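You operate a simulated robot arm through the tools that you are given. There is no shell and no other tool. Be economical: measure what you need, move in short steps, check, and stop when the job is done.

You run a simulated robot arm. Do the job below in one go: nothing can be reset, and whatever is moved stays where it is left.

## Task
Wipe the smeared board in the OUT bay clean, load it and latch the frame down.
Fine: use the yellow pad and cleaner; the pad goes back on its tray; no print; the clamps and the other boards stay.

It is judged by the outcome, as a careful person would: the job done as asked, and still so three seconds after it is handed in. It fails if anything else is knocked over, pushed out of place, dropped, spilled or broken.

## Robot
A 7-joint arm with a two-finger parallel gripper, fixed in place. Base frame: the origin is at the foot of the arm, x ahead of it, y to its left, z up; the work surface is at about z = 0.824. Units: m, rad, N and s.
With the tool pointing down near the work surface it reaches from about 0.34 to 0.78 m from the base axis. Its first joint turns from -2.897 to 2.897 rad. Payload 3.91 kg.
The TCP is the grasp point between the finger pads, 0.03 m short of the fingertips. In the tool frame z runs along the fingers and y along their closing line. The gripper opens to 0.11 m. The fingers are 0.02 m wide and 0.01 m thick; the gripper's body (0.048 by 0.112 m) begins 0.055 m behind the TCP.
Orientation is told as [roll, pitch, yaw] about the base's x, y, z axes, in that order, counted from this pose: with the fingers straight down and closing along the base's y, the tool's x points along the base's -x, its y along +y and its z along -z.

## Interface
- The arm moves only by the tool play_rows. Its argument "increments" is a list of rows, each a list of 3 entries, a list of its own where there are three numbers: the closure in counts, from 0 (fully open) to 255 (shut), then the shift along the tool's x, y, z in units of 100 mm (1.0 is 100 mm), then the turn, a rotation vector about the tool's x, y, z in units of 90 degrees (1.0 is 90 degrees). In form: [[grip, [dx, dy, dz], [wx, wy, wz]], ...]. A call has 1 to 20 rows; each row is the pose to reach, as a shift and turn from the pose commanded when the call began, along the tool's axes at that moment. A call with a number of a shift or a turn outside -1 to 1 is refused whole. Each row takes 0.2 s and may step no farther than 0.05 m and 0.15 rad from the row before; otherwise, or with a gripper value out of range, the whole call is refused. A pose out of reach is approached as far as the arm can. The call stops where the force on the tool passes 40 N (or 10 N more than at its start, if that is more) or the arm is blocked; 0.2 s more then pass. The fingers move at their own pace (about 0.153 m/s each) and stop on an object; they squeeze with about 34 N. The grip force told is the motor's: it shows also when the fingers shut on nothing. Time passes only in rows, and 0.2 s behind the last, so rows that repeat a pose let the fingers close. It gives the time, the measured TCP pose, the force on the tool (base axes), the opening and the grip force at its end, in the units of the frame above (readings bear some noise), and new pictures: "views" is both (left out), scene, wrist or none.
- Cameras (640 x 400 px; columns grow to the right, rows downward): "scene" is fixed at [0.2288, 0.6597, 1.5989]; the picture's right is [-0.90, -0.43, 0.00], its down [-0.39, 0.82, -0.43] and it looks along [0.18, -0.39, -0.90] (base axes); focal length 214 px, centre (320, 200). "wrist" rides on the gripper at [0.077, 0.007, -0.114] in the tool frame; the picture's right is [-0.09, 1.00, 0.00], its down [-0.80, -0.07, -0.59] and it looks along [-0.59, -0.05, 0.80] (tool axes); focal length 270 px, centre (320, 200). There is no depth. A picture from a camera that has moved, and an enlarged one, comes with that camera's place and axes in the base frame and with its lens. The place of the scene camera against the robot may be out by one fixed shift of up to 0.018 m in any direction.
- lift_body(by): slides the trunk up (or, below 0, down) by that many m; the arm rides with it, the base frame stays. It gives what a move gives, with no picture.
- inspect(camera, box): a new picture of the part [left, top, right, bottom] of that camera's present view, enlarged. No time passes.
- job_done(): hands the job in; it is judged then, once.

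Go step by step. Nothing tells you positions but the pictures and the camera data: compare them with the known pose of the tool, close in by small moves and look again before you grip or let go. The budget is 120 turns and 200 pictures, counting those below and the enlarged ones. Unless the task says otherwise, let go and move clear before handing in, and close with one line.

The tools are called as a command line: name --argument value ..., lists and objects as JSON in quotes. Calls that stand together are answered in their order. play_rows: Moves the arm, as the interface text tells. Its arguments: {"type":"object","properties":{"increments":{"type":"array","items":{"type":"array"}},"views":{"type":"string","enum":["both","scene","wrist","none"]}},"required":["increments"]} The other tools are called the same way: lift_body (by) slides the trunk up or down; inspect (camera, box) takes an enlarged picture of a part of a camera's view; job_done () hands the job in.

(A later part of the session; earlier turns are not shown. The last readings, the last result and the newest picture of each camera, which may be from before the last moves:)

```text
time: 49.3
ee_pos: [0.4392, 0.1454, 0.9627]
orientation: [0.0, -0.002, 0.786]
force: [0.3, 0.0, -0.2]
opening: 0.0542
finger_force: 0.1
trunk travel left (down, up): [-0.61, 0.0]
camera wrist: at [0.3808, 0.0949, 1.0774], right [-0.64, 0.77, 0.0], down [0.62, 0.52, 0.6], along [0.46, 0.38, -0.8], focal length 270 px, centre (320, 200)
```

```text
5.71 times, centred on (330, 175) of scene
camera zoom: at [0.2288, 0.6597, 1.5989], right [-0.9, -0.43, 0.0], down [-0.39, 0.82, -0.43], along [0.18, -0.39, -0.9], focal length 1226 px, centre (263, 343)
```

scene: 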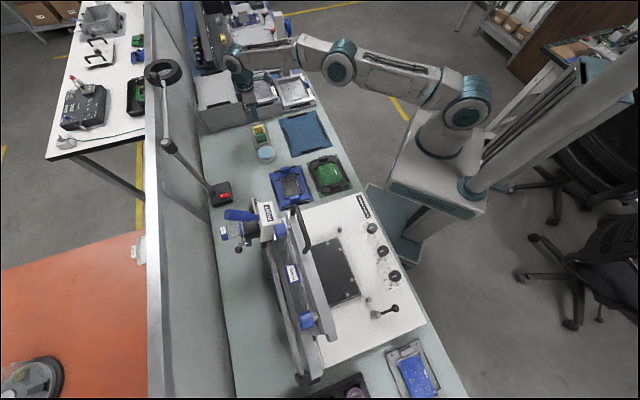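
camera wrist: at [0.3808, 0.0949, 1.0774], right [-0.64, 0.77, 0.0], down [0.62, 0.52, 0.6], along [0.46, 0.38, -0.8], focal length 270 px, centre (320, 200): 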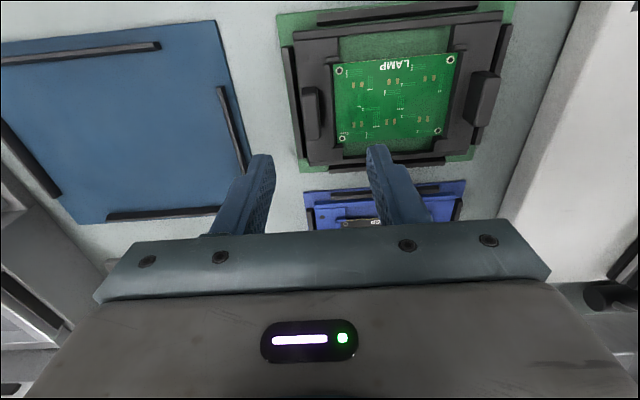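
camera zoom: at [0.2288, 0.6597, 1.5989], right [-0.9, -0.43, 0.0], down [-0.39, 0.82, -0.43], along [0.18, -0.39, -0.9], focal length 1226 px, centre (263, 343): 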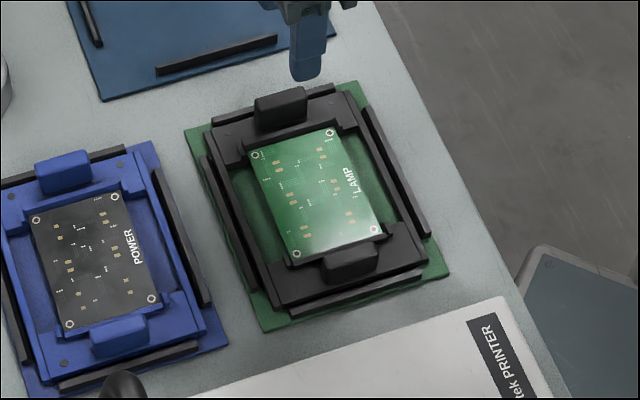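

play_rows --increments '[[165, [0.03, -0.04, 0.2], [0, 0, 0]], [165, [0.046, -0.074, 0.4], [0, 0, 0]], [165, [0.046, -0.074, 0.5], [0, 0, 0]]]' --views "both"

inspect --camera "wrist" --box '[220, 50, 460, 240]'

inspect --camera "scene" --box '[300, 130, 360, 200]'

```text
time: 50.1
ee_pos: [0.4432, 0.1369, 0.9134]
orientation: [0.0, 0.001, 0.787]
force: [0.6, -0.1, 1.0]
opening: 0.0391
finger_force: 0.0
trunk travel left (down, up): [-0.61, 0.0]
camera wrist: at [0.3843, 0.0861, 1.0264], right [-0.64, 0.77, 0.0], down [0.62, 0.52, 0.59], along [0.46, 0.38, -0.8], focal length 270 px, centre (320, 200)
```

scene: 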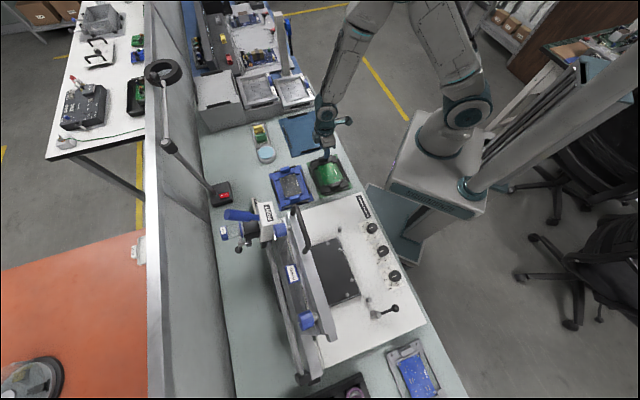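
wrist: 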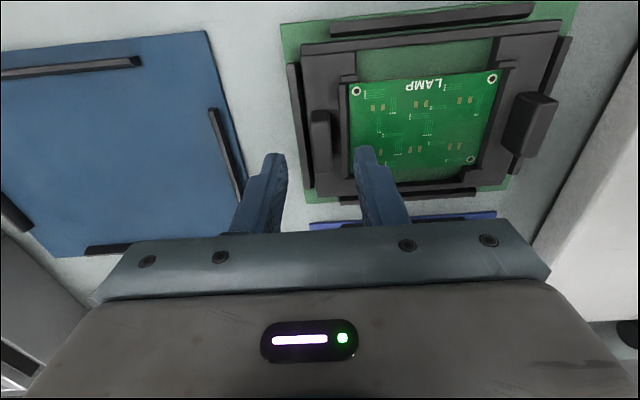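

```text
2.11 times, centred on (340, 145) of wrist
camera zoom: at [0.3843, 0.0861, 1.0264], right [-0.64, 0.77, 0.0], down [0.62, 0.52, 0.59], along [0.46, 0.38, -0.8], focal length 569 px, centre (278, 316)
```

zoom: 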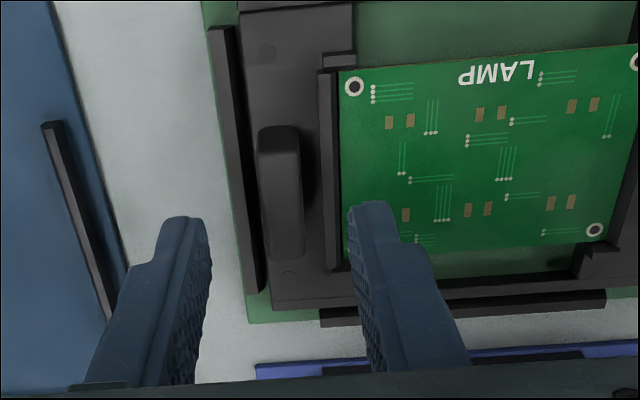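

```text
5.71 times, centred on (330, 165) of scene
camera zoom: at [0.2288, 0.6597, 1.5989], right [-0.9, -0.43, 0.0], down [-0.39, 0.82, -0.43], along [0.18, -0.39, -0.9], focal length 1226 px, centre (263, 400)
```

zoom: 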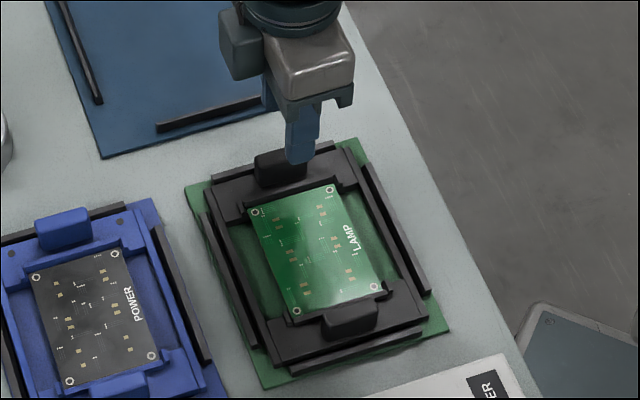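

play_rows --increments '[[165, [0.03, 0.015, 0.15], [0, 0, 0]], [165, [0.03, 0.015, 0.28], [0, 0, 0]]]' --views "both"

inspect --camera "wrist" --box '[220, 60, 440, 240]'

inspect --camera "scene" --box '[300, 130, 350, 190]'

```text
time: 50.7
ee_pos: [0.4396, 0.1356, 0.8847]
orientation: [0.0, 0.0, 0.786]
force: [0.8, 1.0, 0.2]
opening: 0.0387
finger_force: 0.0
trunk travel left (down, up): [-0.61, 0.0]
camera wrist: at [0.3815, 0.0848, 0.9983], right [-0.64, 0.77, 0.0], down [0.62, 0.52, 0.59], along [0.46, 0.38, -0.8], focal length 270 px, centre (320, 200)
```

scene: 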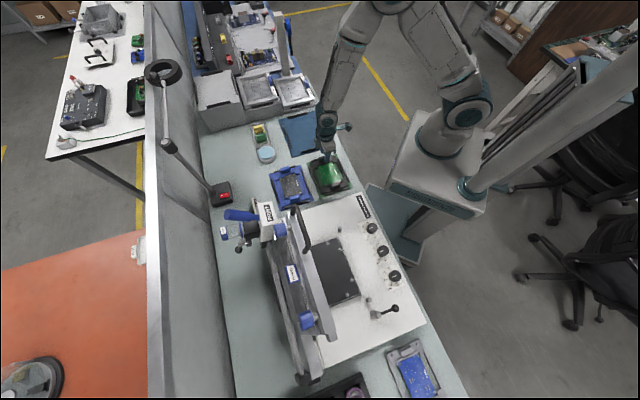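
wrist: 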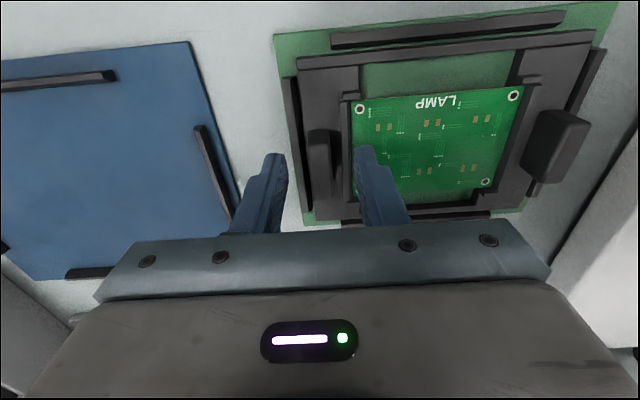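

```text
2.22 times, centred on (330, 150) of wrist
camera zoom: at [0.3815, 0.0848, 0.9983], right [-0.64, 0.77, 0.0], down [0.62, 0.52, 0.59], along [0.46, 0.38, -0.8], focal length 601 px, centre (298, 311)
```

zoom: 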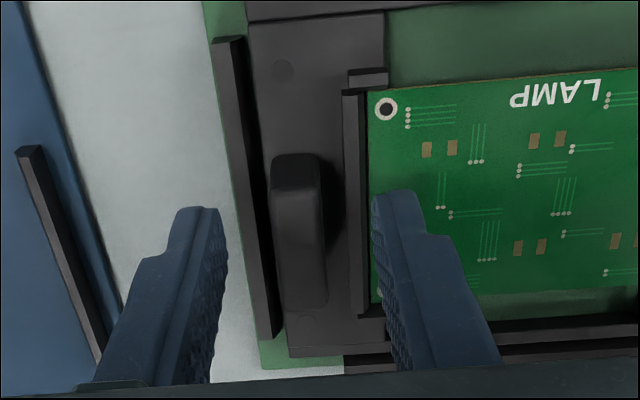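

```text
6.67 times, centred on (325, 160) of scene
camera zoom: at [0.2288, 0.6597, 1.5989], right [-0.9, -0.43, 0.0], down [-0.39, 0.82, -0.43], along [0.18, -0.39, -0.9], focal length 1430 px, centre (287, 467)
```

zoom: 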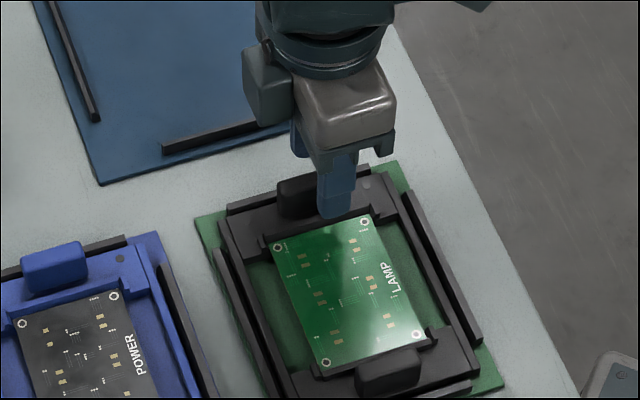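

play_rows --increments '[[165, [0, 0, 0.02], [0, 0, 0]], [165, [0, 0, 0.04], [0, 0, 0]]]' --views "none"

play_rows --increments '[[165, [0, 0, 0.02], [0, 0, 0]], [165, [0, 0, 0.03], [0, 0, 0]]]' --views "wrist"

inspect --camera "wrist" --box '[220, 60, 440, 240]'

```text
time: 51.3
ee_pos: [0.4408, 0.1353, 0.8794]
orientation: [0.001, 0.001, 0.786]
force: [-1.0, -0.1, 0.3]
opening: 0.039
finger_force: 0.0
trunk travel left (down, up): [-0.61, 0.0]
```

```text
time: 51.9
ee_pos: [0.4405, 0.1349, 0.877]
orientation: [-0.001, 0.0, 0.784]
force: [0.1, 0.5, 0.0]
opening: 0.0391
finger_force: 0.0
trunk travel left (down, up): [-0.61, 0.0]
camera wrist: at [0.3814, 0.0846, 0.9913], right [-0.64, 0.77, 0.0], down [0.62, 0.52, 0.59], along [0.46, 0.38, -0.8], focal length 270 px, centre (320, 200)
```

wrist: 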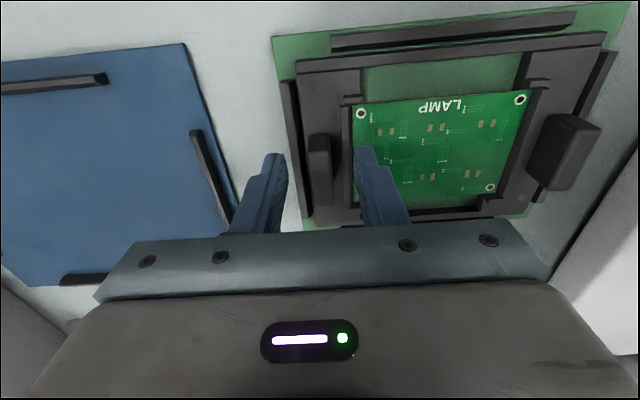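

```text
2.22 times, centred on (330, 150) of wrist
camera zoom: at [0.3814, 0.0846, 0.9913], right [-0.64, 0.77, 0.0], down [0.62, 0.52, 0.59], along [0.46, 0.38, -0.8], focal length 601 px, centre (298, 311)
```

zoom: 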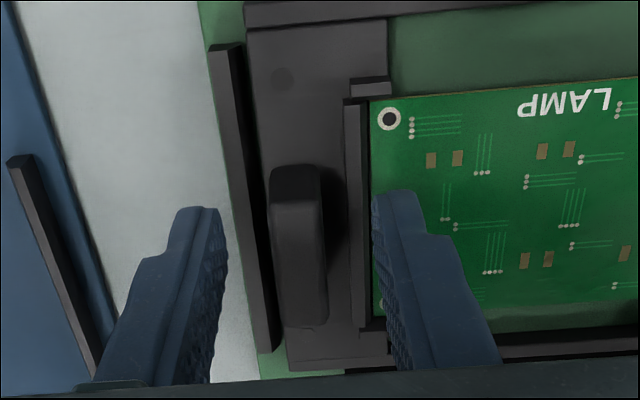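

play_rows --increments '[[200, [0, 0, 0], [0, 0, 0]], [230, [0, 0, 0], [0, 0, 0]], [255, [0, 0, 0], [0, 0, 0]], [255, [0, 0, 0], [0, 0, 0]]]' --views "wrist"

inspect --camera "wrist" --box '[220, 60, 440, 240]'

```text
time: 52.9
ee_pos: [0.4404, 0.1348, 0.8785]
orientation: [0.001, 0.001, 0.785]
force: [-0.5, -1.6, -0.5]
opening: 0.0133
finger_force: 33.9
trunk travel left (down, up): [-0.61, 0.0]
camera wrist: at [0.3814, 0.0846, 0.9913], right [-0.64, 0.77, 0.0], down [0.62, 0.52, 0.59], along [0.46, 0.38, -0.8], focal length 270 px, centre (320, 200)
```

wrist: 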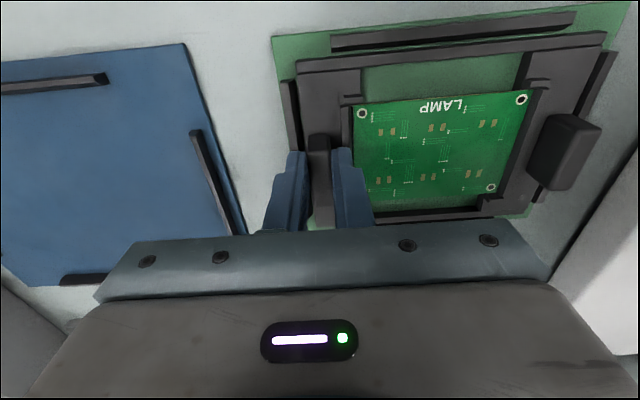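

```text
2.22 times, centred on (330, 150) of wrist
camera zoom: at [0.3814, 0.0846, 0.9913], right [-0.64, 0.77, 0.0], down [0.62, 0.52, 0.59], along [0.46, 0.38, -0.8], focal length 601 px, centre (298, 311)
```

zoom: 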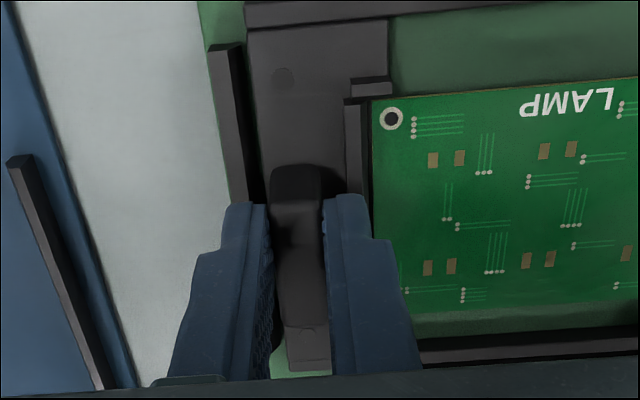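

Tab gripped (13 mm). Lifting slowly to see if the carrier stays level.

play_rows --increments '[[255, [0, 0, -0.05], [0, 0, 0]], [255, [0, 0, -0.1], [0, 0, 0]], [255, [0, 0, -0.15], [0, 0, 0]], [255, [0, 0, -0.15], [0, 0, 0]]]' --views "both"

inspect --camera "wrist" --box '[220, 0, 640, 240]'

inspect --camera "scene" --box '[290, 130, 370, 210]'

```text
time: 53.9
ee_pos: [0.4408, 0.1364, 0.8925]
orientation: [-0.001, 0.001, 0.785]
force: [0.1, -0.3, -1.1]
opening: 0.0129
finger_force: 33.8
trunk travel left (down, up): [-0.61, 0.0]
camera wrist: at [0.3809, 0.0847, 1.0063], right [-0.64, 0.77, 0.0], down [0.62, 0.52, 0.59], along [0.46, 0.38, -0.8], focal length 270 px, centre (320, 200)
```

scene: 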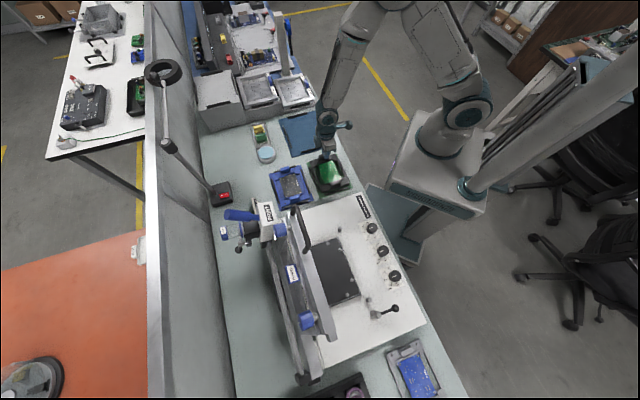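
wrist: 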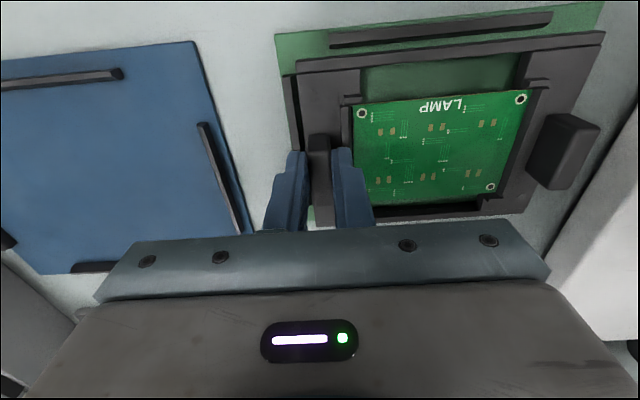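

```text
1.52 times, centred on (430, 120) of wrist
camera zoom: at [0.3809, 0.0847, 1.0063], right [-0.64, 0.77, 0.0], down [0.62, 0.52, 0.59], along [0.46, 0.38, -0.8], focal length 412 px, centre (152, 322)
```

zoom: 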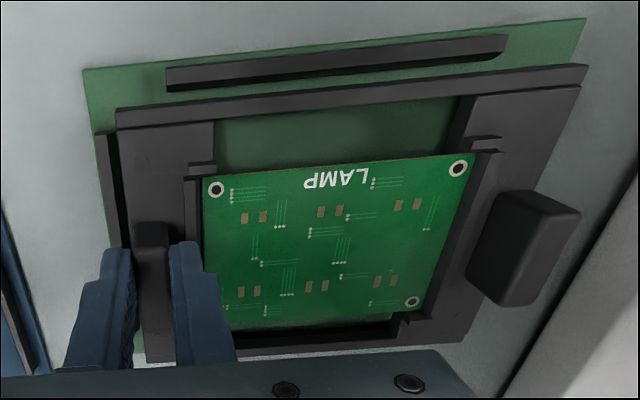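

```text
5.00 times, centred on (330, 170) of scene
camera zoom: at [0.2288, 0.6597, 1.5989], right [-0.9, -0.43, 0.0], down [-0.39, 0.82, -0.43], along [0.18, -0.39, -0.9], focal length 1072 px, centre (270, 350)
```

zoom: 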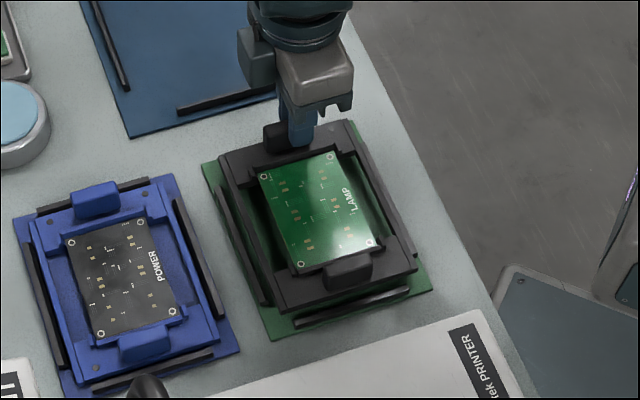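

Carrier lifts level. Raising it and carrying toward the printer platen in stages.

play_rows --increments '[[255, [0, 0, -0.2], [0, 0, 0]], [255, [0, 0, -0.4], [0, 0, 0]], [255, [0, 0, -0.6], [0, 0, 0]], [255, [0, 0, -0.8], [0, 0, 0]], [255, [0, 0, -1.0], [0, 0, 0]]]' --views "none"

play_rows --increments '[[255, [0, 0, -0.2], [0, 0, 0]], [255, [0, 0, -0.4], [0, 0, 0]], [255, [0, 0, -0.6], [0, 0, 0]]]' --views "both"

```text
time: 55.1
ee_pos: [0.4396, 0.1349, 0.9927]
orientation: [0.001, -0.001, 0.785]
force: [0.2, 0.5, -1.6]
opening: 0.013
finger_force: 33.5
trunk travel left (down, up): [-0.61, 0.0]
```

```text
time: 55.9
ee_pos: [0.4387, 0.1335, 1.053]
orientation: [-0.001, -0.001, 0.786]
force: [-0.4, 0.3, -0.8]
opening: 0.0131
finger_force: 33.8
trunk travel left (down, up): [-0.61, 0.0]
camera wrist: at [0.3809, 0.0837, 1.1668], right [-0.64, 0.77, 0.0], down [0.62, 0.52, 0.59], along [0.46, 0.38, -0.8], focal length 270 px, centre (320, 200)
```

scene: 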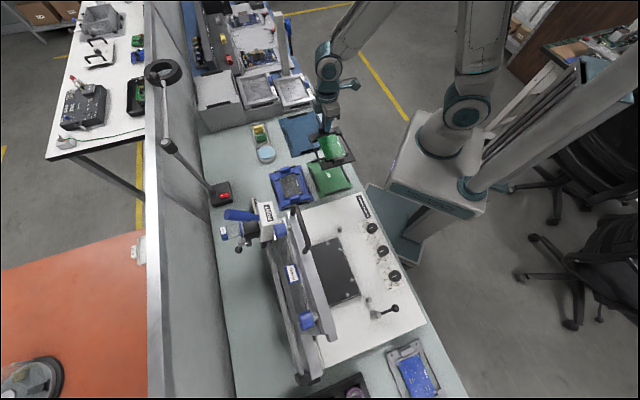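
wrist: 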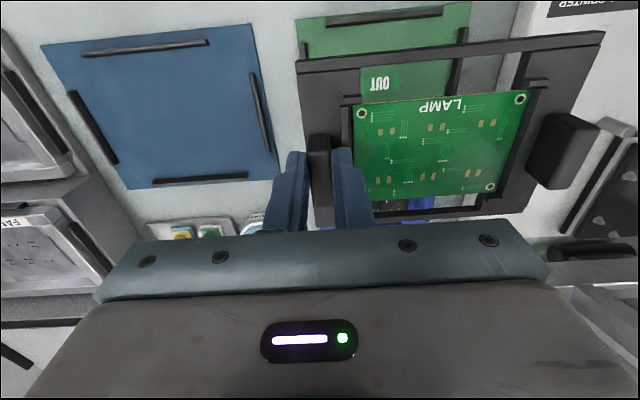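

The green bay is labelled OUT – right board. Carrying toward the platen.

play_rows --increments '[[255, [-0.1, 0.24, 0], [0, 0, 0]], [255, [-0.2, 0.48, 0], [0, 0, 0]], [255, [-0.3, 0.72, 0], [0, 0, 0]], [255, [-0.385, 0.947, 0], [0, 0, 0]]]' --views "none"

play_rows --increments '[[255, [-0.1, 0.24, 0], [0, 0, 0]], [255, [-0.2, 0.48, 0], [0, 0, 0]], [255, [-0.3, 0.72, 0], [0, 0, 0]], [255, [-0.385, 0.947, 0], [0, 0, 0]]]' --views "both"

inspect --camera "scene" --box '[200, 130, 440, 330]'

```text
time: 56.9
ee_pos: [0.3989, 0.2298, 1.0528]
orientation: [-0.002, 0.0, 0.786]
force: [0.3, 0.9, -1.3]
opening: 0.0131
finger_force: 34.5
trunk travel left (down, up): [-0.61, 0.0]
```

```text
time: 57.9
ee_pos: [0.3591, 0.3234, 1.0526]
orientation: [-0.001, 0.001, 0.787]
force: [0.1, 0.1, -0.8]
opening: 0.0132
finger_force: 34.2
trunk travel left (down, up): [-0.61, 0.0]
camera wrist: at [0.3014, 0.2738, 1.1665], right [-0.64, 0.77, 0.0], down [0.62, 0.52, 0.59], along [0.46, 0.38, -0.8], focal length 270 px, centre (320, 200)
```

scene: 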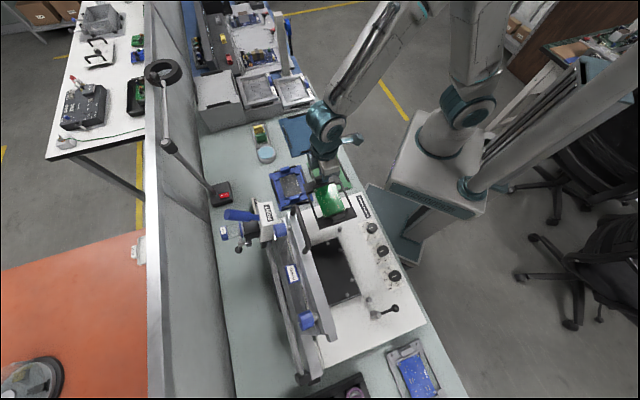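
wrist: 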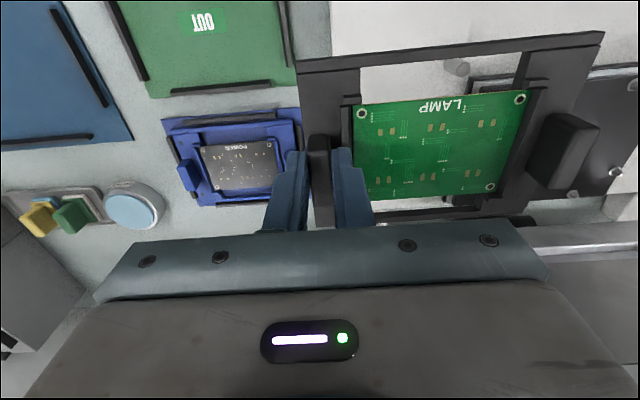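

```text
2.00 times, centred on (320, 230) of scene
camera zoom: at [0.2288, 0.6597, 1.5989], right [-0.9, -0.43, 0.0], down [-0.39, 0.82, -0.43], along [0.18, -0.39, -0.9], focal length 429 px, centre (320, 140)
```

zoom: 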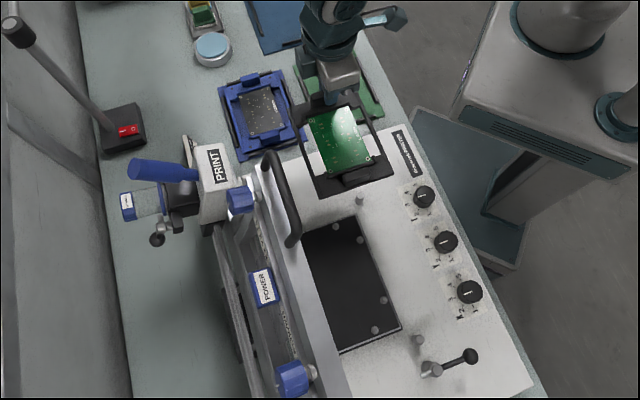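

The raised frame's handle and bar (z≈1.14) would foul a vertical hand over the platen; I need the hand leaning back toward the base. I'll return the carrier to the OUT bay by the same path and regrip with a tilt.

play_rows --increments '[[255, [0.1, -0.24, 0], [0, 0, 0]], [255, [0.2, -0.48, 0], [0, 0, 0]], [255, [0.3, -0.72, 0], [0, 0, 0]], [255, [0.385, -0.947, 0], [0, 0, 0]]]' --views "none"

play_rows --increments '[[255, [0.1, -0.24, 0], [0, 0, 0]], [255, [0.2, -0.48, 0], [0, 0, 0]], [255, [0.3, -0.72, 0], [0, 0, 0]], [255, [0.385, -0.947, 0], [0, 0, 0]]]' --views "none"

play_rows --increments '[[255, [0, 0, 0.25], [0, 0, 0]], [255, [0, 0, 0.5], [0, 0, 0]], [255, [0, 0, 0.75], [0, 0, 0]], [255, [0, 0, 1.0], [0, 0, 0]]]' --views "none"

play_rows --increments '[[255, [0, 0, 0.25], [0, 0, 0]], [255, [0, 0, 0.5], [0, 0, 0]], [255, [0, 0, 0.6], [0, 0, 0]], [255, [0, 0, 0.6], [0, 0, 0]]]' --views "both"

inspect --camera "wrist" --box '[220, 0, 640, 240]'

inspect --camera "scene" --box '[290, 130, 370, 210]'

```text
time: 58.9
ee_pos: [0.4007, 0.2296, 1.0523]
orientation: [0.0, -0.001, 0.786]
force: [-0.1, -0.5, -0.7]
opening: 0.0131
finger_force: 34.0
trunk travel left (down, up): [-0.61, 0.0]
```

```text
time: 59.9
ee_pos: [0.4401, 0.1342, 1.0519]
orientation: [0.001, 0.0, 0.784]
force: [0.5, 0.3, -1.1]
opening: 0.0131
finger_force: 34.1
trunk travel left (down, up): [-0.61, 0.0]
```

```text
time: 60.9
ee_pos: [0.441, 0.1355, 0.9526]
orientation: [0.001, 0.002, 0.785]
force: [-0.8, -0.3, -1.1]
opening: 0.0129
finger_force: 33.4
trunk travel left (down, up): [-0.61, 0.0]
```

```text
time: 61.9
ee_pos: [0.4401, 0.1343, 0.8915]
orientation: [0.001, 0.0, 0.786]
force: [0.0, 0.3, -0.4]
opening: 0.013
finger_force: 34.1
trunk travel left (down, up): [-0.61, 0.0]
camera wrist: at [0.3817, 0.0842, 1.0053], right [-0.64, 0.77, 0.0], down [0.62, 0.52, 0.59], along [0.46, 0.38, -0.8], focal length 270 px, centre (320, 200)
```

scene: 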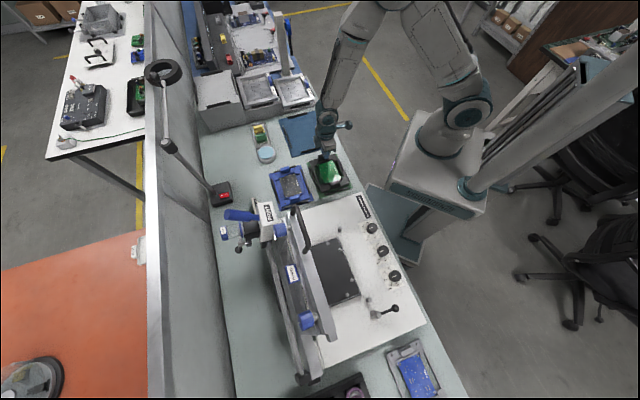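
wrist: 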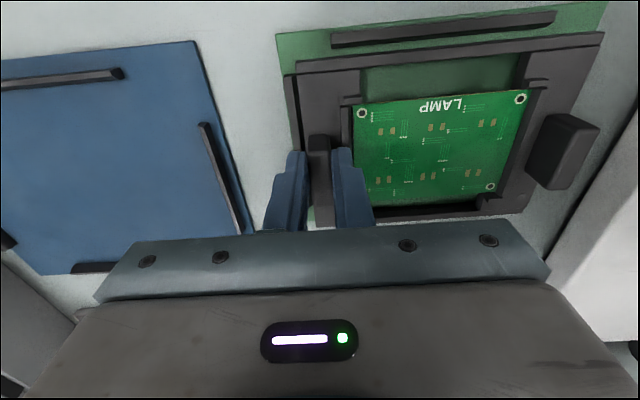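

```text
1.52 times, centred on (430, 120) of wrist
camera zoom: at [0.3817, 0.0842, 1.0053], right [-0.64, 0.77, 0.0], down [0.62, 0.52, 0.59], along [0.46, 0.38, -0.8], focal length 412 px, centre (152, 322)
```

zoom: 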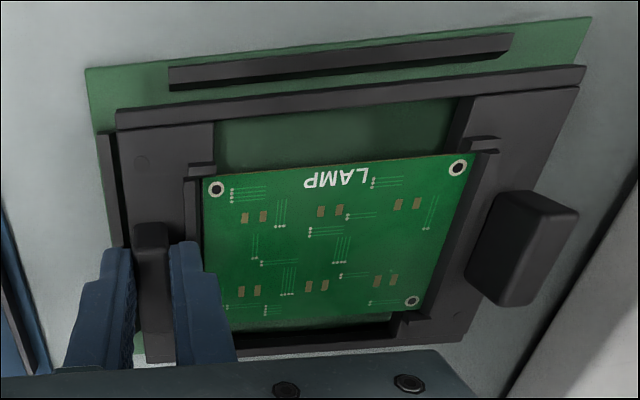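

```text
5.00 times, centred on (330, 170) of scene
camera zoom: at [0.2288, 0.6597, 1.5989], right [-0.9, -0.43, 0.0], down [-0.39, 0.82, -0.43], along [0.18, -0.39, -0.9], focal length 1072 px, centre (270, 350)
```

zoom: 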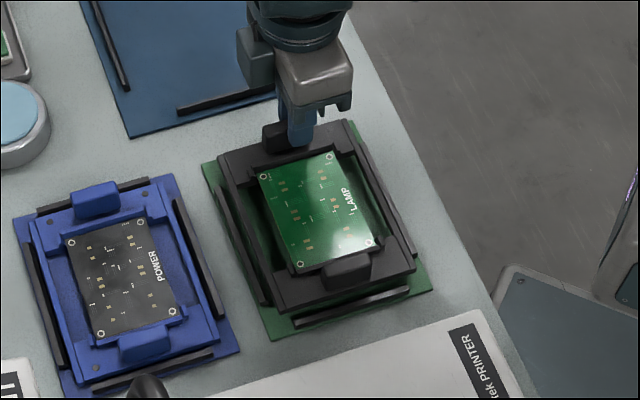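

Same picture as at lift-off; lowering into the bay.

play_rows --increments '[[255, [0, 0, 0.05], [0, 0, 0]], [255, [0, 0, 0.1], [0, 0, 0]], [255, [0, 0, 0.14], [0, 0, 0]]]' --views "none"

play_rows --increments '[[255, [0, 0, 0.01], [0, 0, 0]], [200, [0, 0, 0], [0, 0, 0]], [165, [0, 0, 0], [0, 0, 0]], [165, [0, 0, 0], [0, 0, 0]]]' --views "wrist"

inspect --camera "wrist" --box '[220, 0, 640, 240]'

inspect --camera "scene" --box '[290, 130, 370, 210]'

```text
time: 62.7
ee_pos: [0.4406, 0.1355, 0.8772]
orientation: [0.001, 0.001, 0.786]
force: [-0.4, -0.3, -1.4]
opening: 0.0133
finger_force: 34.5
trunk travel left (down, up): [-0.61, 0.0]
```

```text
time: 63.7
ee_pos: [0.4399, 0.1337, 0.8781]
orientation: [0.0, -0.001, 0.787]
force: [-0.3, 0.1, 0.0]
opening: 0.0387
finger_force: 0.0
trunk travel left (down, up): [-0.61, 0.0]
camera wrist: at [0.381, 0.0841, 0.992], right [-0.64, 0.77, 0.0], down [0.62, 0.52, 0.59], along [0.46, 0.38, -0.8], focal length 270 px, centre (320, 200)
```

wrist: 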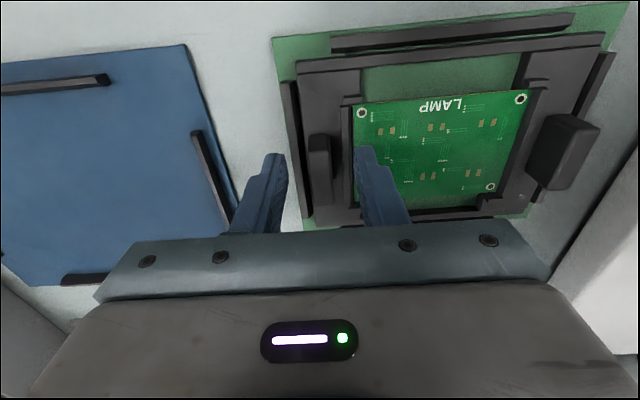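

```text
1.52 times, centred on (430, 120) of wrist
camera zoom: at [0.381, 0.0841, 0.992], right [-0.64, 0.77, 0.0], down [0.62, 0.52, 0.59], along [0.46, 0.38, -0.8], focal length 412 px, centre (152, 322)
```

zoom: 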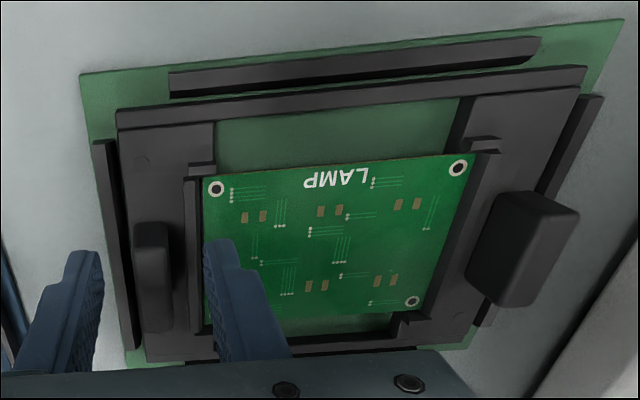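

```text
5.00 times, centred on (330, 170) of scene
camera zoom: at [0.2288, 0.6597, 1.5989], right [-0.9, -0.43, 0.0], down [-0.39, 0.82, -0.43], along [0.18, -0.39, -0.9], focal length 1072 px, centre (270, 350)
```

zoom: 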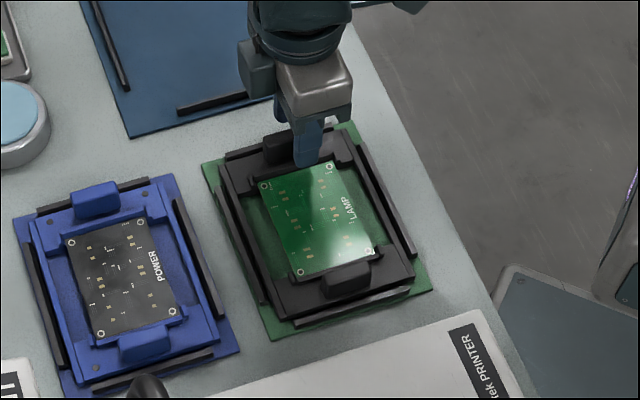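

Seated again. Before regripping I'll survey the platen and frame closely with the empty hand.

play_rows --increments '[[165, [0, 0, -0.25], [0, 0, 0]], [165, [0, 0, -0.5], [0, 0, 0]], [165, [0, 0, -0.75], [0, 0, 0]], [165, [0, 0, -1.0], [0, 0, 0]]]' --views "none"

play_rows --increments '[[165, [0, 0.25, -0.3], [0, 0, 0]], [165, [-0.05, 0.5, -0.6], [0, 0, 0]], [165, [-0.1, 0.75, -0.9], [0, 0, 0]], [165, [-0.15, 0.9, -1.0], [0, 0, 0]]]' --views "none"

play_rows --increments '[[165, [-0.05, 0.4, -0.2], [0, 0, 0]], [165, [-0.1, 0.8, -0.3], [0, 0, 0]], [165, [-0.15, 0.9, -0.3], [0, 0, 0]]]' --views "none"

play_rows --increments '[[165, [-0.05, 0.4, 0], [0, 0, 0]], [165, [-0.1, 0.8, 0], [0, 0, 0]], [165, [-0.15, 1.0, 0], [0, 0, 0]]]' --views "none"

play_rows --increments '[[165, [-0.05, 0.4, 0], [0, 0, 0]], [165, [-0.1, 0.8, 0], [0, 0, 0]], [165, [-0.15, 1.0, 0], [0, 0, 0]]]' --views "both"

```text
time: 64.7
ee_pos: [0.4386, 0.1332, 0.9767]
orientation: [0.0, 0.001, 0.786]
force: [0.6, 0.2, 0.3]
opening: 0.039
finger_force: 0.2
trunk travel left (down, up): [-0.61, 0.0]
```

```text
time: 65.7
ee_pos: [0.388, 0.2106, 1.0793]
orientation: [0.0, 0.0, 0.786]
force: [0.6, 0.1, -0.1]
opening: 0.039
finger_force: 0.1
trunk travel left (down, up): [-0.61, 0.0]
```

```text
time: 66.5
ee_pos: [0.3338, 0.2836, 1.1084]
orientation: [0.0, -0.001, 0.786]
force: [-1.2, 0.1, 0.4]
opening: 0.0388
finger_force: 0.1
trunk travel left (down, up): [-0.61, 0.0]
```

```text
time: 67.3
ee_pos: [0.2726, 0.3649, 1.1072]
orientation: [-0.001, 0.001, 0.784]
force: [1.0, 0.0, -0.9]
opening: 0.0389
finger_force: 0.1
trunk travel left (down, up): [-0.61, 0.0]
```

```text
time: 68.1
ee_pos: [0.2137, 0.4459, 1.1094]
orientation: [-0.001, -0.001, 0.786]
force: [0.1, 0.2, -1.4]
opening: 0.0388
finger_force: 0.0
trunk travel left (down, up): [-0.61, 0.0]
camera wrist: at [0.1543, 0.3961, 1.2221], right [-0.64, 0.77, 0.0], down [0.62, 0.52, 0.59], along [0.46, 0.38, -0.8], focal length 270 px, centre (320, 200)
```

scene: 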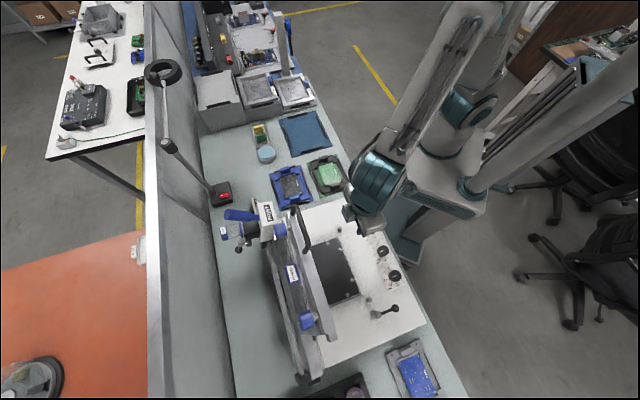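
wrist: 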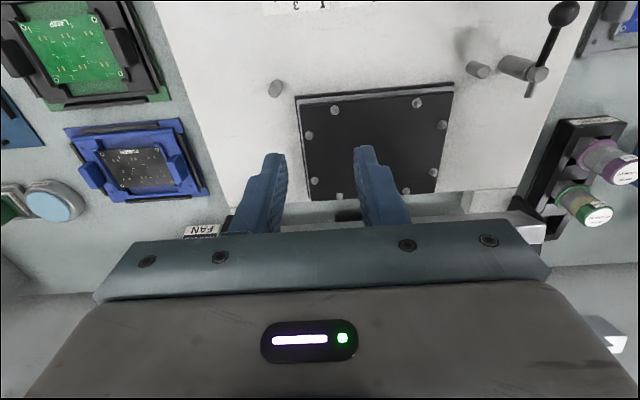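

inspect --camera "wrist" --box '[250, 60, 470, 220]'

inspect --camera "wrist" --box '[440, 0, 640, 120]'

```text
2.50 times, centred on (360, 140) of wrist
camera zoom: at [0.1543, 0.3961, 1.2221], right [-0.64, 0.77, 0.0], down [0.62, 0.52, 0.59], along [0.46, 0.38, -0.8], focal length 676 px, centre (220, 350)
```

zoom: 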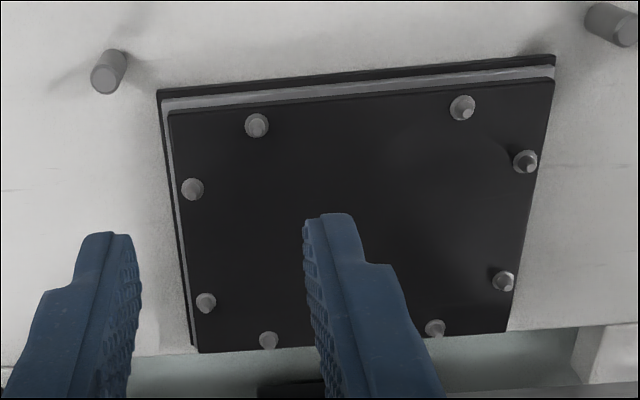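

```text
3.20 times, centred on (540, 60) of wrist
camera zoom: at [0.1543, 0.3961, 1.2221], right [-0.64, 0.77, 0.0], down [0.62, 0.52, 0.59], along [0.46, 0.38, -0.8], focal length 865 px, centre (-384, 648)
```

zoom: 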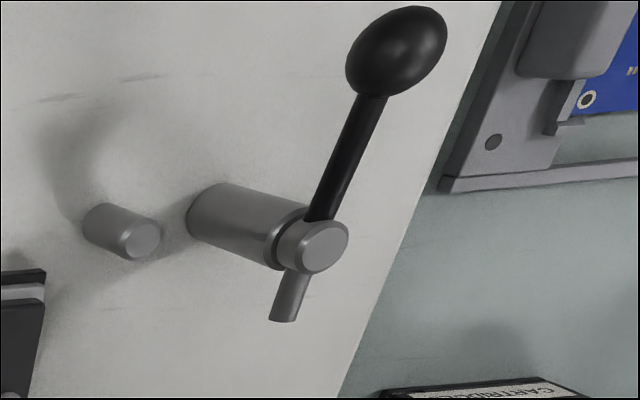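

Platen centre ≈(0.237, 0.562), pin tops z≈0.889, aligned with yaw 0.786. Returning to the carrier to regrip with a 0.25 rad lean.

play_rows --increments '[[165, [0.05, -0.4, 0], [0, 0, 0]], [165, [0.1, -0.8, 0], [0, 0, 0]], [165, [0.15, -1.0, 0], [0, 0, 0]]]' --views "none"

play_rows --increments '[[165, [0.05, -0.4, 0], [0, 0, 0]], [165, [0.1, -0.8, 0], [0, 0, 0]], [165, [0.15, -1.0, 0], [0, 0, 0]]]' --views "none"

play_rows --increments '[[165, [0.05, -0.4, 0.1], [0, 0, 0]], [165, [0.1, -0.8, 0.2], [0, 0, 0]], [165, [0.15, -0.9, 0.3], [0, 0, 0]]]' --views "none"

play_rows --increments '[[165, [0.05, -0.3, 0.25], [0, 0, 0]], [165, [0.1, -0.6, 0.5], [0, 0, 0]], [165, [0.15, -0.9, 0.75], [0, 0, 0]], [165, [0.15, -0.9, 1.0], [0, 0, 0]]]' --views "none"

play_rows --increments '[[165, [0, 0, 0.2], [0, -0.08, 0]], [165, [0, 0, 0.5], [0, -0.16, 0]], [165, [0, 0, 0.6], [0, -0.16, 0]]]' --views "both"

inspect --camera "wrist" --box '[220, 60, 440, 240]'

```text
time: 68.9
ee_pos: [0.2732, 0.3641, 1.1102]
orientation: [-0.001, 0.001, 0.785]
force: [-0.3, -0.2, 0.2]
opening: 0.0387
finger_force: 0.0
trunk travel left (down, up): [-0.61, 0.0]
```

```text
time: 69.7
ee_pos: [0.3334, 0.282, 1.109]
orientation: [0.0, 0.001, 0.786]
force: [-0.2, -0.6, 0.0]
opening: 0.0389
finger_force: 0.1
trunk travel left (down, up): [-0.61, 0.0]
```

```text
time: 70.5
ee_pos: [0.3872, 0.2083, 1.0786]
orientation: [0.001, -0.002, 0.786]
force: [-0.4, 0.0, 0.2]
opening: 0.0388
finger_force: 0.0
trunk travel left (down, up): [-0.61, 0.0]
```

```text
time: 71.5
ee_pos: [0.4406, 0.1366, 0.9779]
orientation: [0.0, 0.001, 0.787]
force: [-0.6, 0.1, 0.9]
opening: 0.0387
finger_force: 0.1
trunk travel left (down, up): [-0.61, 0.0]
```

```text
time: 72.3
ee_pos: [0.4406, 0.1362, 0.9185]
orientation: [-0.001, -0.252, 0.788]
force: [-0.3, -0.6, -0.3]
opening: 0.0388
finger_force: 0.1
trunk travel left (down, up): [-0.61, 0.0]
camera wrist: at [0.3628, 0.0664, 1.0095], right [-0.64, 0.76, 0.02], down [0.49, 0.39, 0.78], along [0.58, 0.51, -0.63], focal length 270 px, centre (320, 200)
```

scene: 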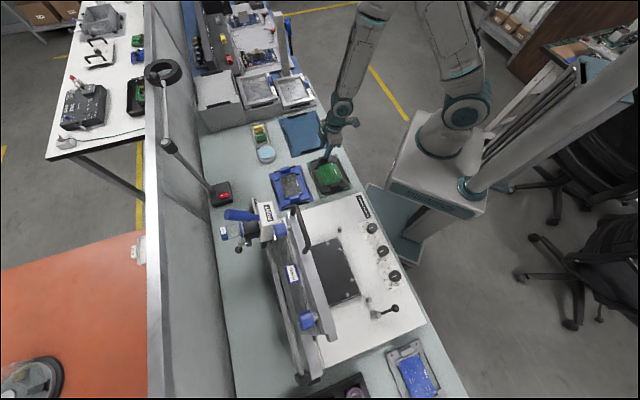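
wrist: 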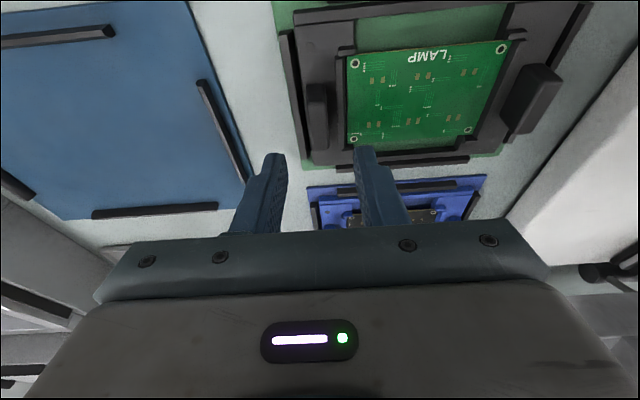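

```text
2.22 times, centred on (330, 150) of wrist
camera zoom: at [0.3628, 0.0664, 1.0095], right [-0.64, 0.76, 0.02], down [0.49, 0.39, 0.78], along [0.58, 0.51, -0.63], focal length 601 px, centre (298, 311)
```

zoom: 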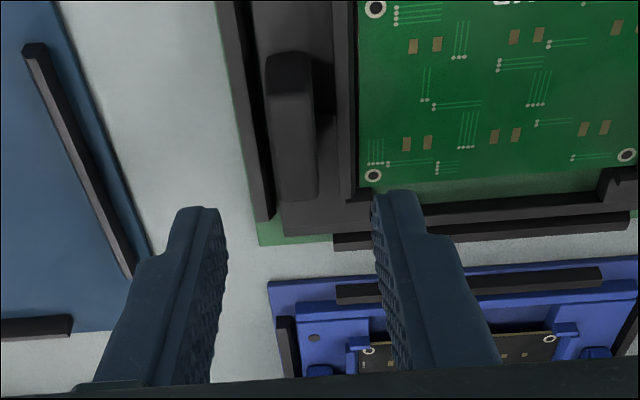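

play_rows --increments '[[165, [0.035, 0, 0.13], [0, 0, 0]], [165, [0.07, 0, 0.26], [0, 0, 0]], [165, [0.097, 0, 0.378], [0, 0, 0]]]' --views "wrist"

inspect --camera "wrist" --box '[220, 60, 440, 240]'

inspect --camera "scene" --box '[300, 130, 350, 190]'

```text
time: 73.1
ee_pos: [0.4395, 0.1359, 0.8796]
orientation: [-0.001, -0.252, 0.787]
force: [-0.4, 0.0, 0.4]
opening: 0.0391
finger_force: 0.0
trunk travel left (down, up): [-0.61, 0.0]
camera wrist: at [0.3628, 0.0661, 0.9704], right [-0.64, 0.76, 0.02], down [0.49, 0.39, 0.78], along [0.58, 0.51, -0.63], focal length 270 px, centre (320, 200)
```

wrist: 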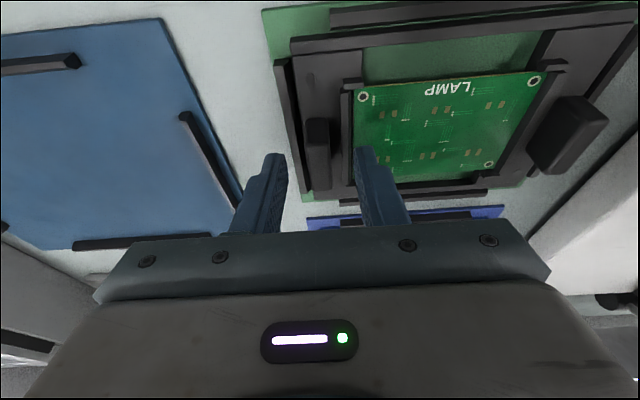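

```text
2.22 times, centred on (330, 150) of wrist
camera zoom: at [0.3628, 0.0661, 0.9704], right [-0.64, 0.76, 0.02], down [0.49, 0.39, 0.78], along [0.58, 0.51, -0.63], focal length 601 px, centre (298, 311)
```

zoom: 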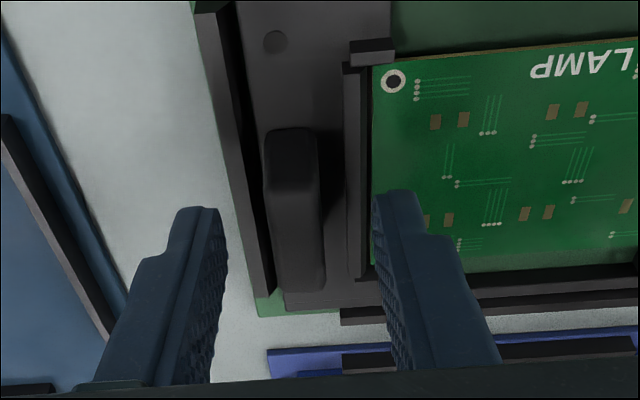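

```text
6.67 times, centred on (325, 160) of scene
camera zoom: at [0.2288, 0.6597, 1.5989], right [-0.9, -0.43, 0.0], down [-0.39, 0.82, -0.43], along [0.18, -0.39, -0.9], focal length 1430 px, centre (287, 467)
```

zoom: 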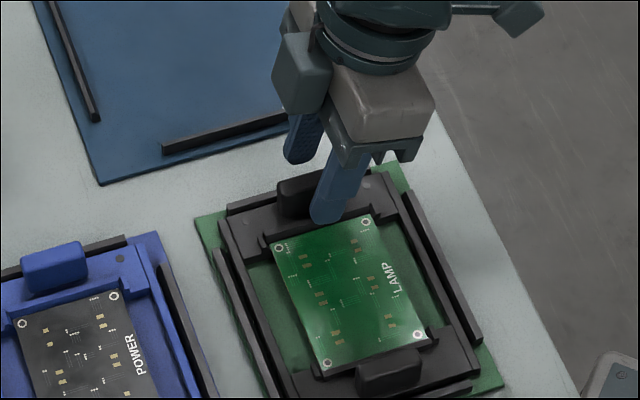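

play_rows --increments '[[165, [0.05, 0, -0.012], [0, 0, 0]], [165, [0.1, 0.0, -0.02], [0, 0, 0]]]' --views "none"

play_rows --increments '[[200, [0, 0, 0], [0, 0, 0]], [230, [0, 0, 0], [0, 0, 0]], [255, [0, 0, 0], [0, 0, 0]], [255, [0, 0, 0], [0, 0, 0]]]' --views "wrist"

inspect --camera "wrist" --box '[220, 60, 440, 240]'

```text
time: 73.7
ee_pos: [0.433, 0.127, 0.8788]
orientation: [-0.001, -0.251, 0.785]
force: [0.0, -0.5, -0.1]
opening: 0.0391
finger_force: 0.0
trunk travel left (down, up): [-0.61, 0.0]
```

```text
time: 74.7
ee_pos: [0.4331, 0.128, 0.8787]
orientation: [0.0, -0.252, 0.787]
force: [0.3, -0.1, -0.1]
opening: 0.0131
finger_force: 33.8
trunk travel left (down, up): [-0.61, 0.0]
camera wrist: at [0.3555, 0.0584, 0.9697], right [-0.64, 0.76, 0.02], down [0.49, 0.39, 0.78], along [0.58, 0.51, -0.63], focal length 270 px, centre (320, 200)
```

wrist: 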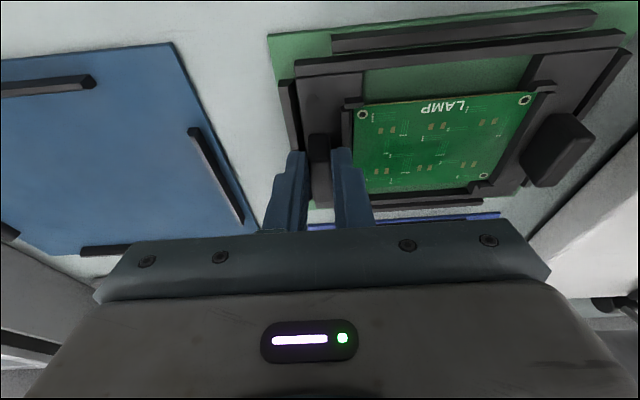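

```text
2.22 times, centred on (330, 150) of wrist
camera zoom: at [0.3555, 0.0584, 0.9697], right [-0.64, 0.76, 0.02], down [0.49, 0.39, 0.78], along [0.58, 0.51, -0.63], focal length 601 px, centre (298, 311)
```

zoom: 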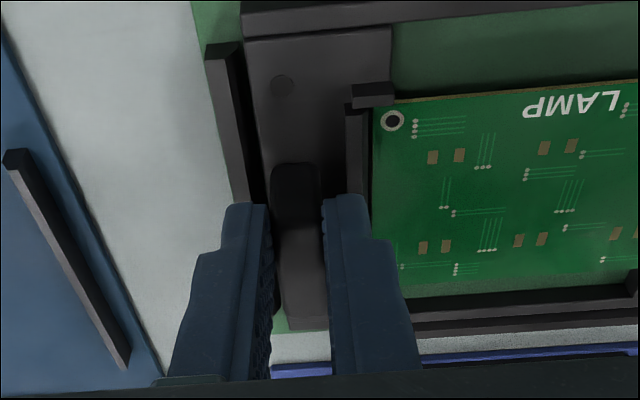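

Gripped with lean. Lifting, then carrying along the bench, staying forward (toward base) of the platen.

play_rows --increments '[[255, [-0.025, 0, -0.097], [0, 0, 0]], [255, [-0.075, 0, -0.29], [0, 0, 0]], [255, [-0.125, 0, -0.484], [0, 0, 0]], [255, [-0.187, 0, -0.726], [0, 0, 0]]]' --views "none"

play_rows --increments '[[255, [-0.06, 0, -0.242], [0, 0, 0]], [255, [-0.125, 0, -0.484], [0, 0, 0]], [255, [-0.187, 0, -0.726], [0, 0, 0]]]' --views "wrist"

inspect --camera "wrist" --box '[220, 0, 640, 240]'

```text
time: 75.7
ee_pos: [0.4334, 0.1282, 0.952]
orientation: [0.001, -0.252, 0.786]
force: [-0.8, 0.0, -0.9]
opening: 0.0131
finger_force: 33.8
trunk travel left (down, up): [-0.61, 0.0]
```

```text
time: 76.5
ee_pos: [0.4322, 0.1261, 1.0288]
orientation: [-0.001, -0.251, 0.785]
force: [0.9, 0.0, -0.7]
opening: 0.013
finger_force: 33.8
trunk travel left (down, up): [-0.61, 0.0]
camera wrist: at [0.355, 0.0585, 1.1203], right [-0.64, 0.76, 0.02], down [0.49, 0.39, 0.77], along [0.58, 0.51, -0.63], focal length 270 px, centre (320, 200)
```

wrist: 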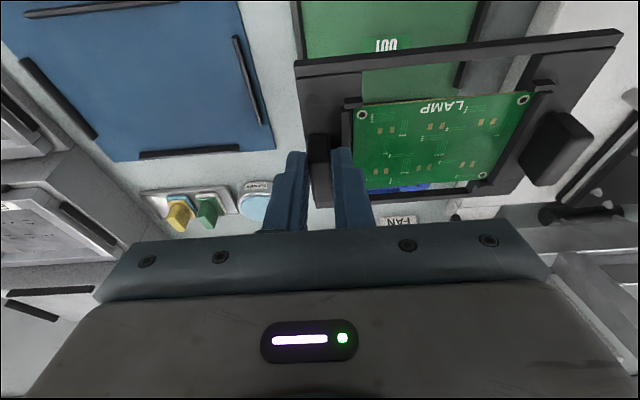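

```text
1.52 times, centred on (430, 120) of wrist
camera zoom: at [0.355, 0.0585, 1.1203], right [-0.64, 0.76, 0.02], down [0.49, 0.39, 0.77], along [0.58, 0.51, -0.63], focal length 412 px, centre (152, 322)
```

zoom: 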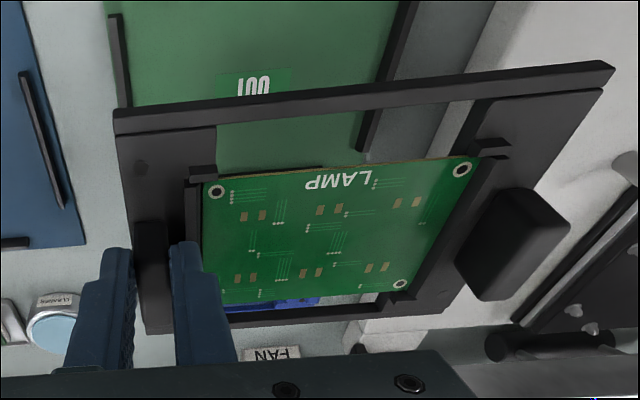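

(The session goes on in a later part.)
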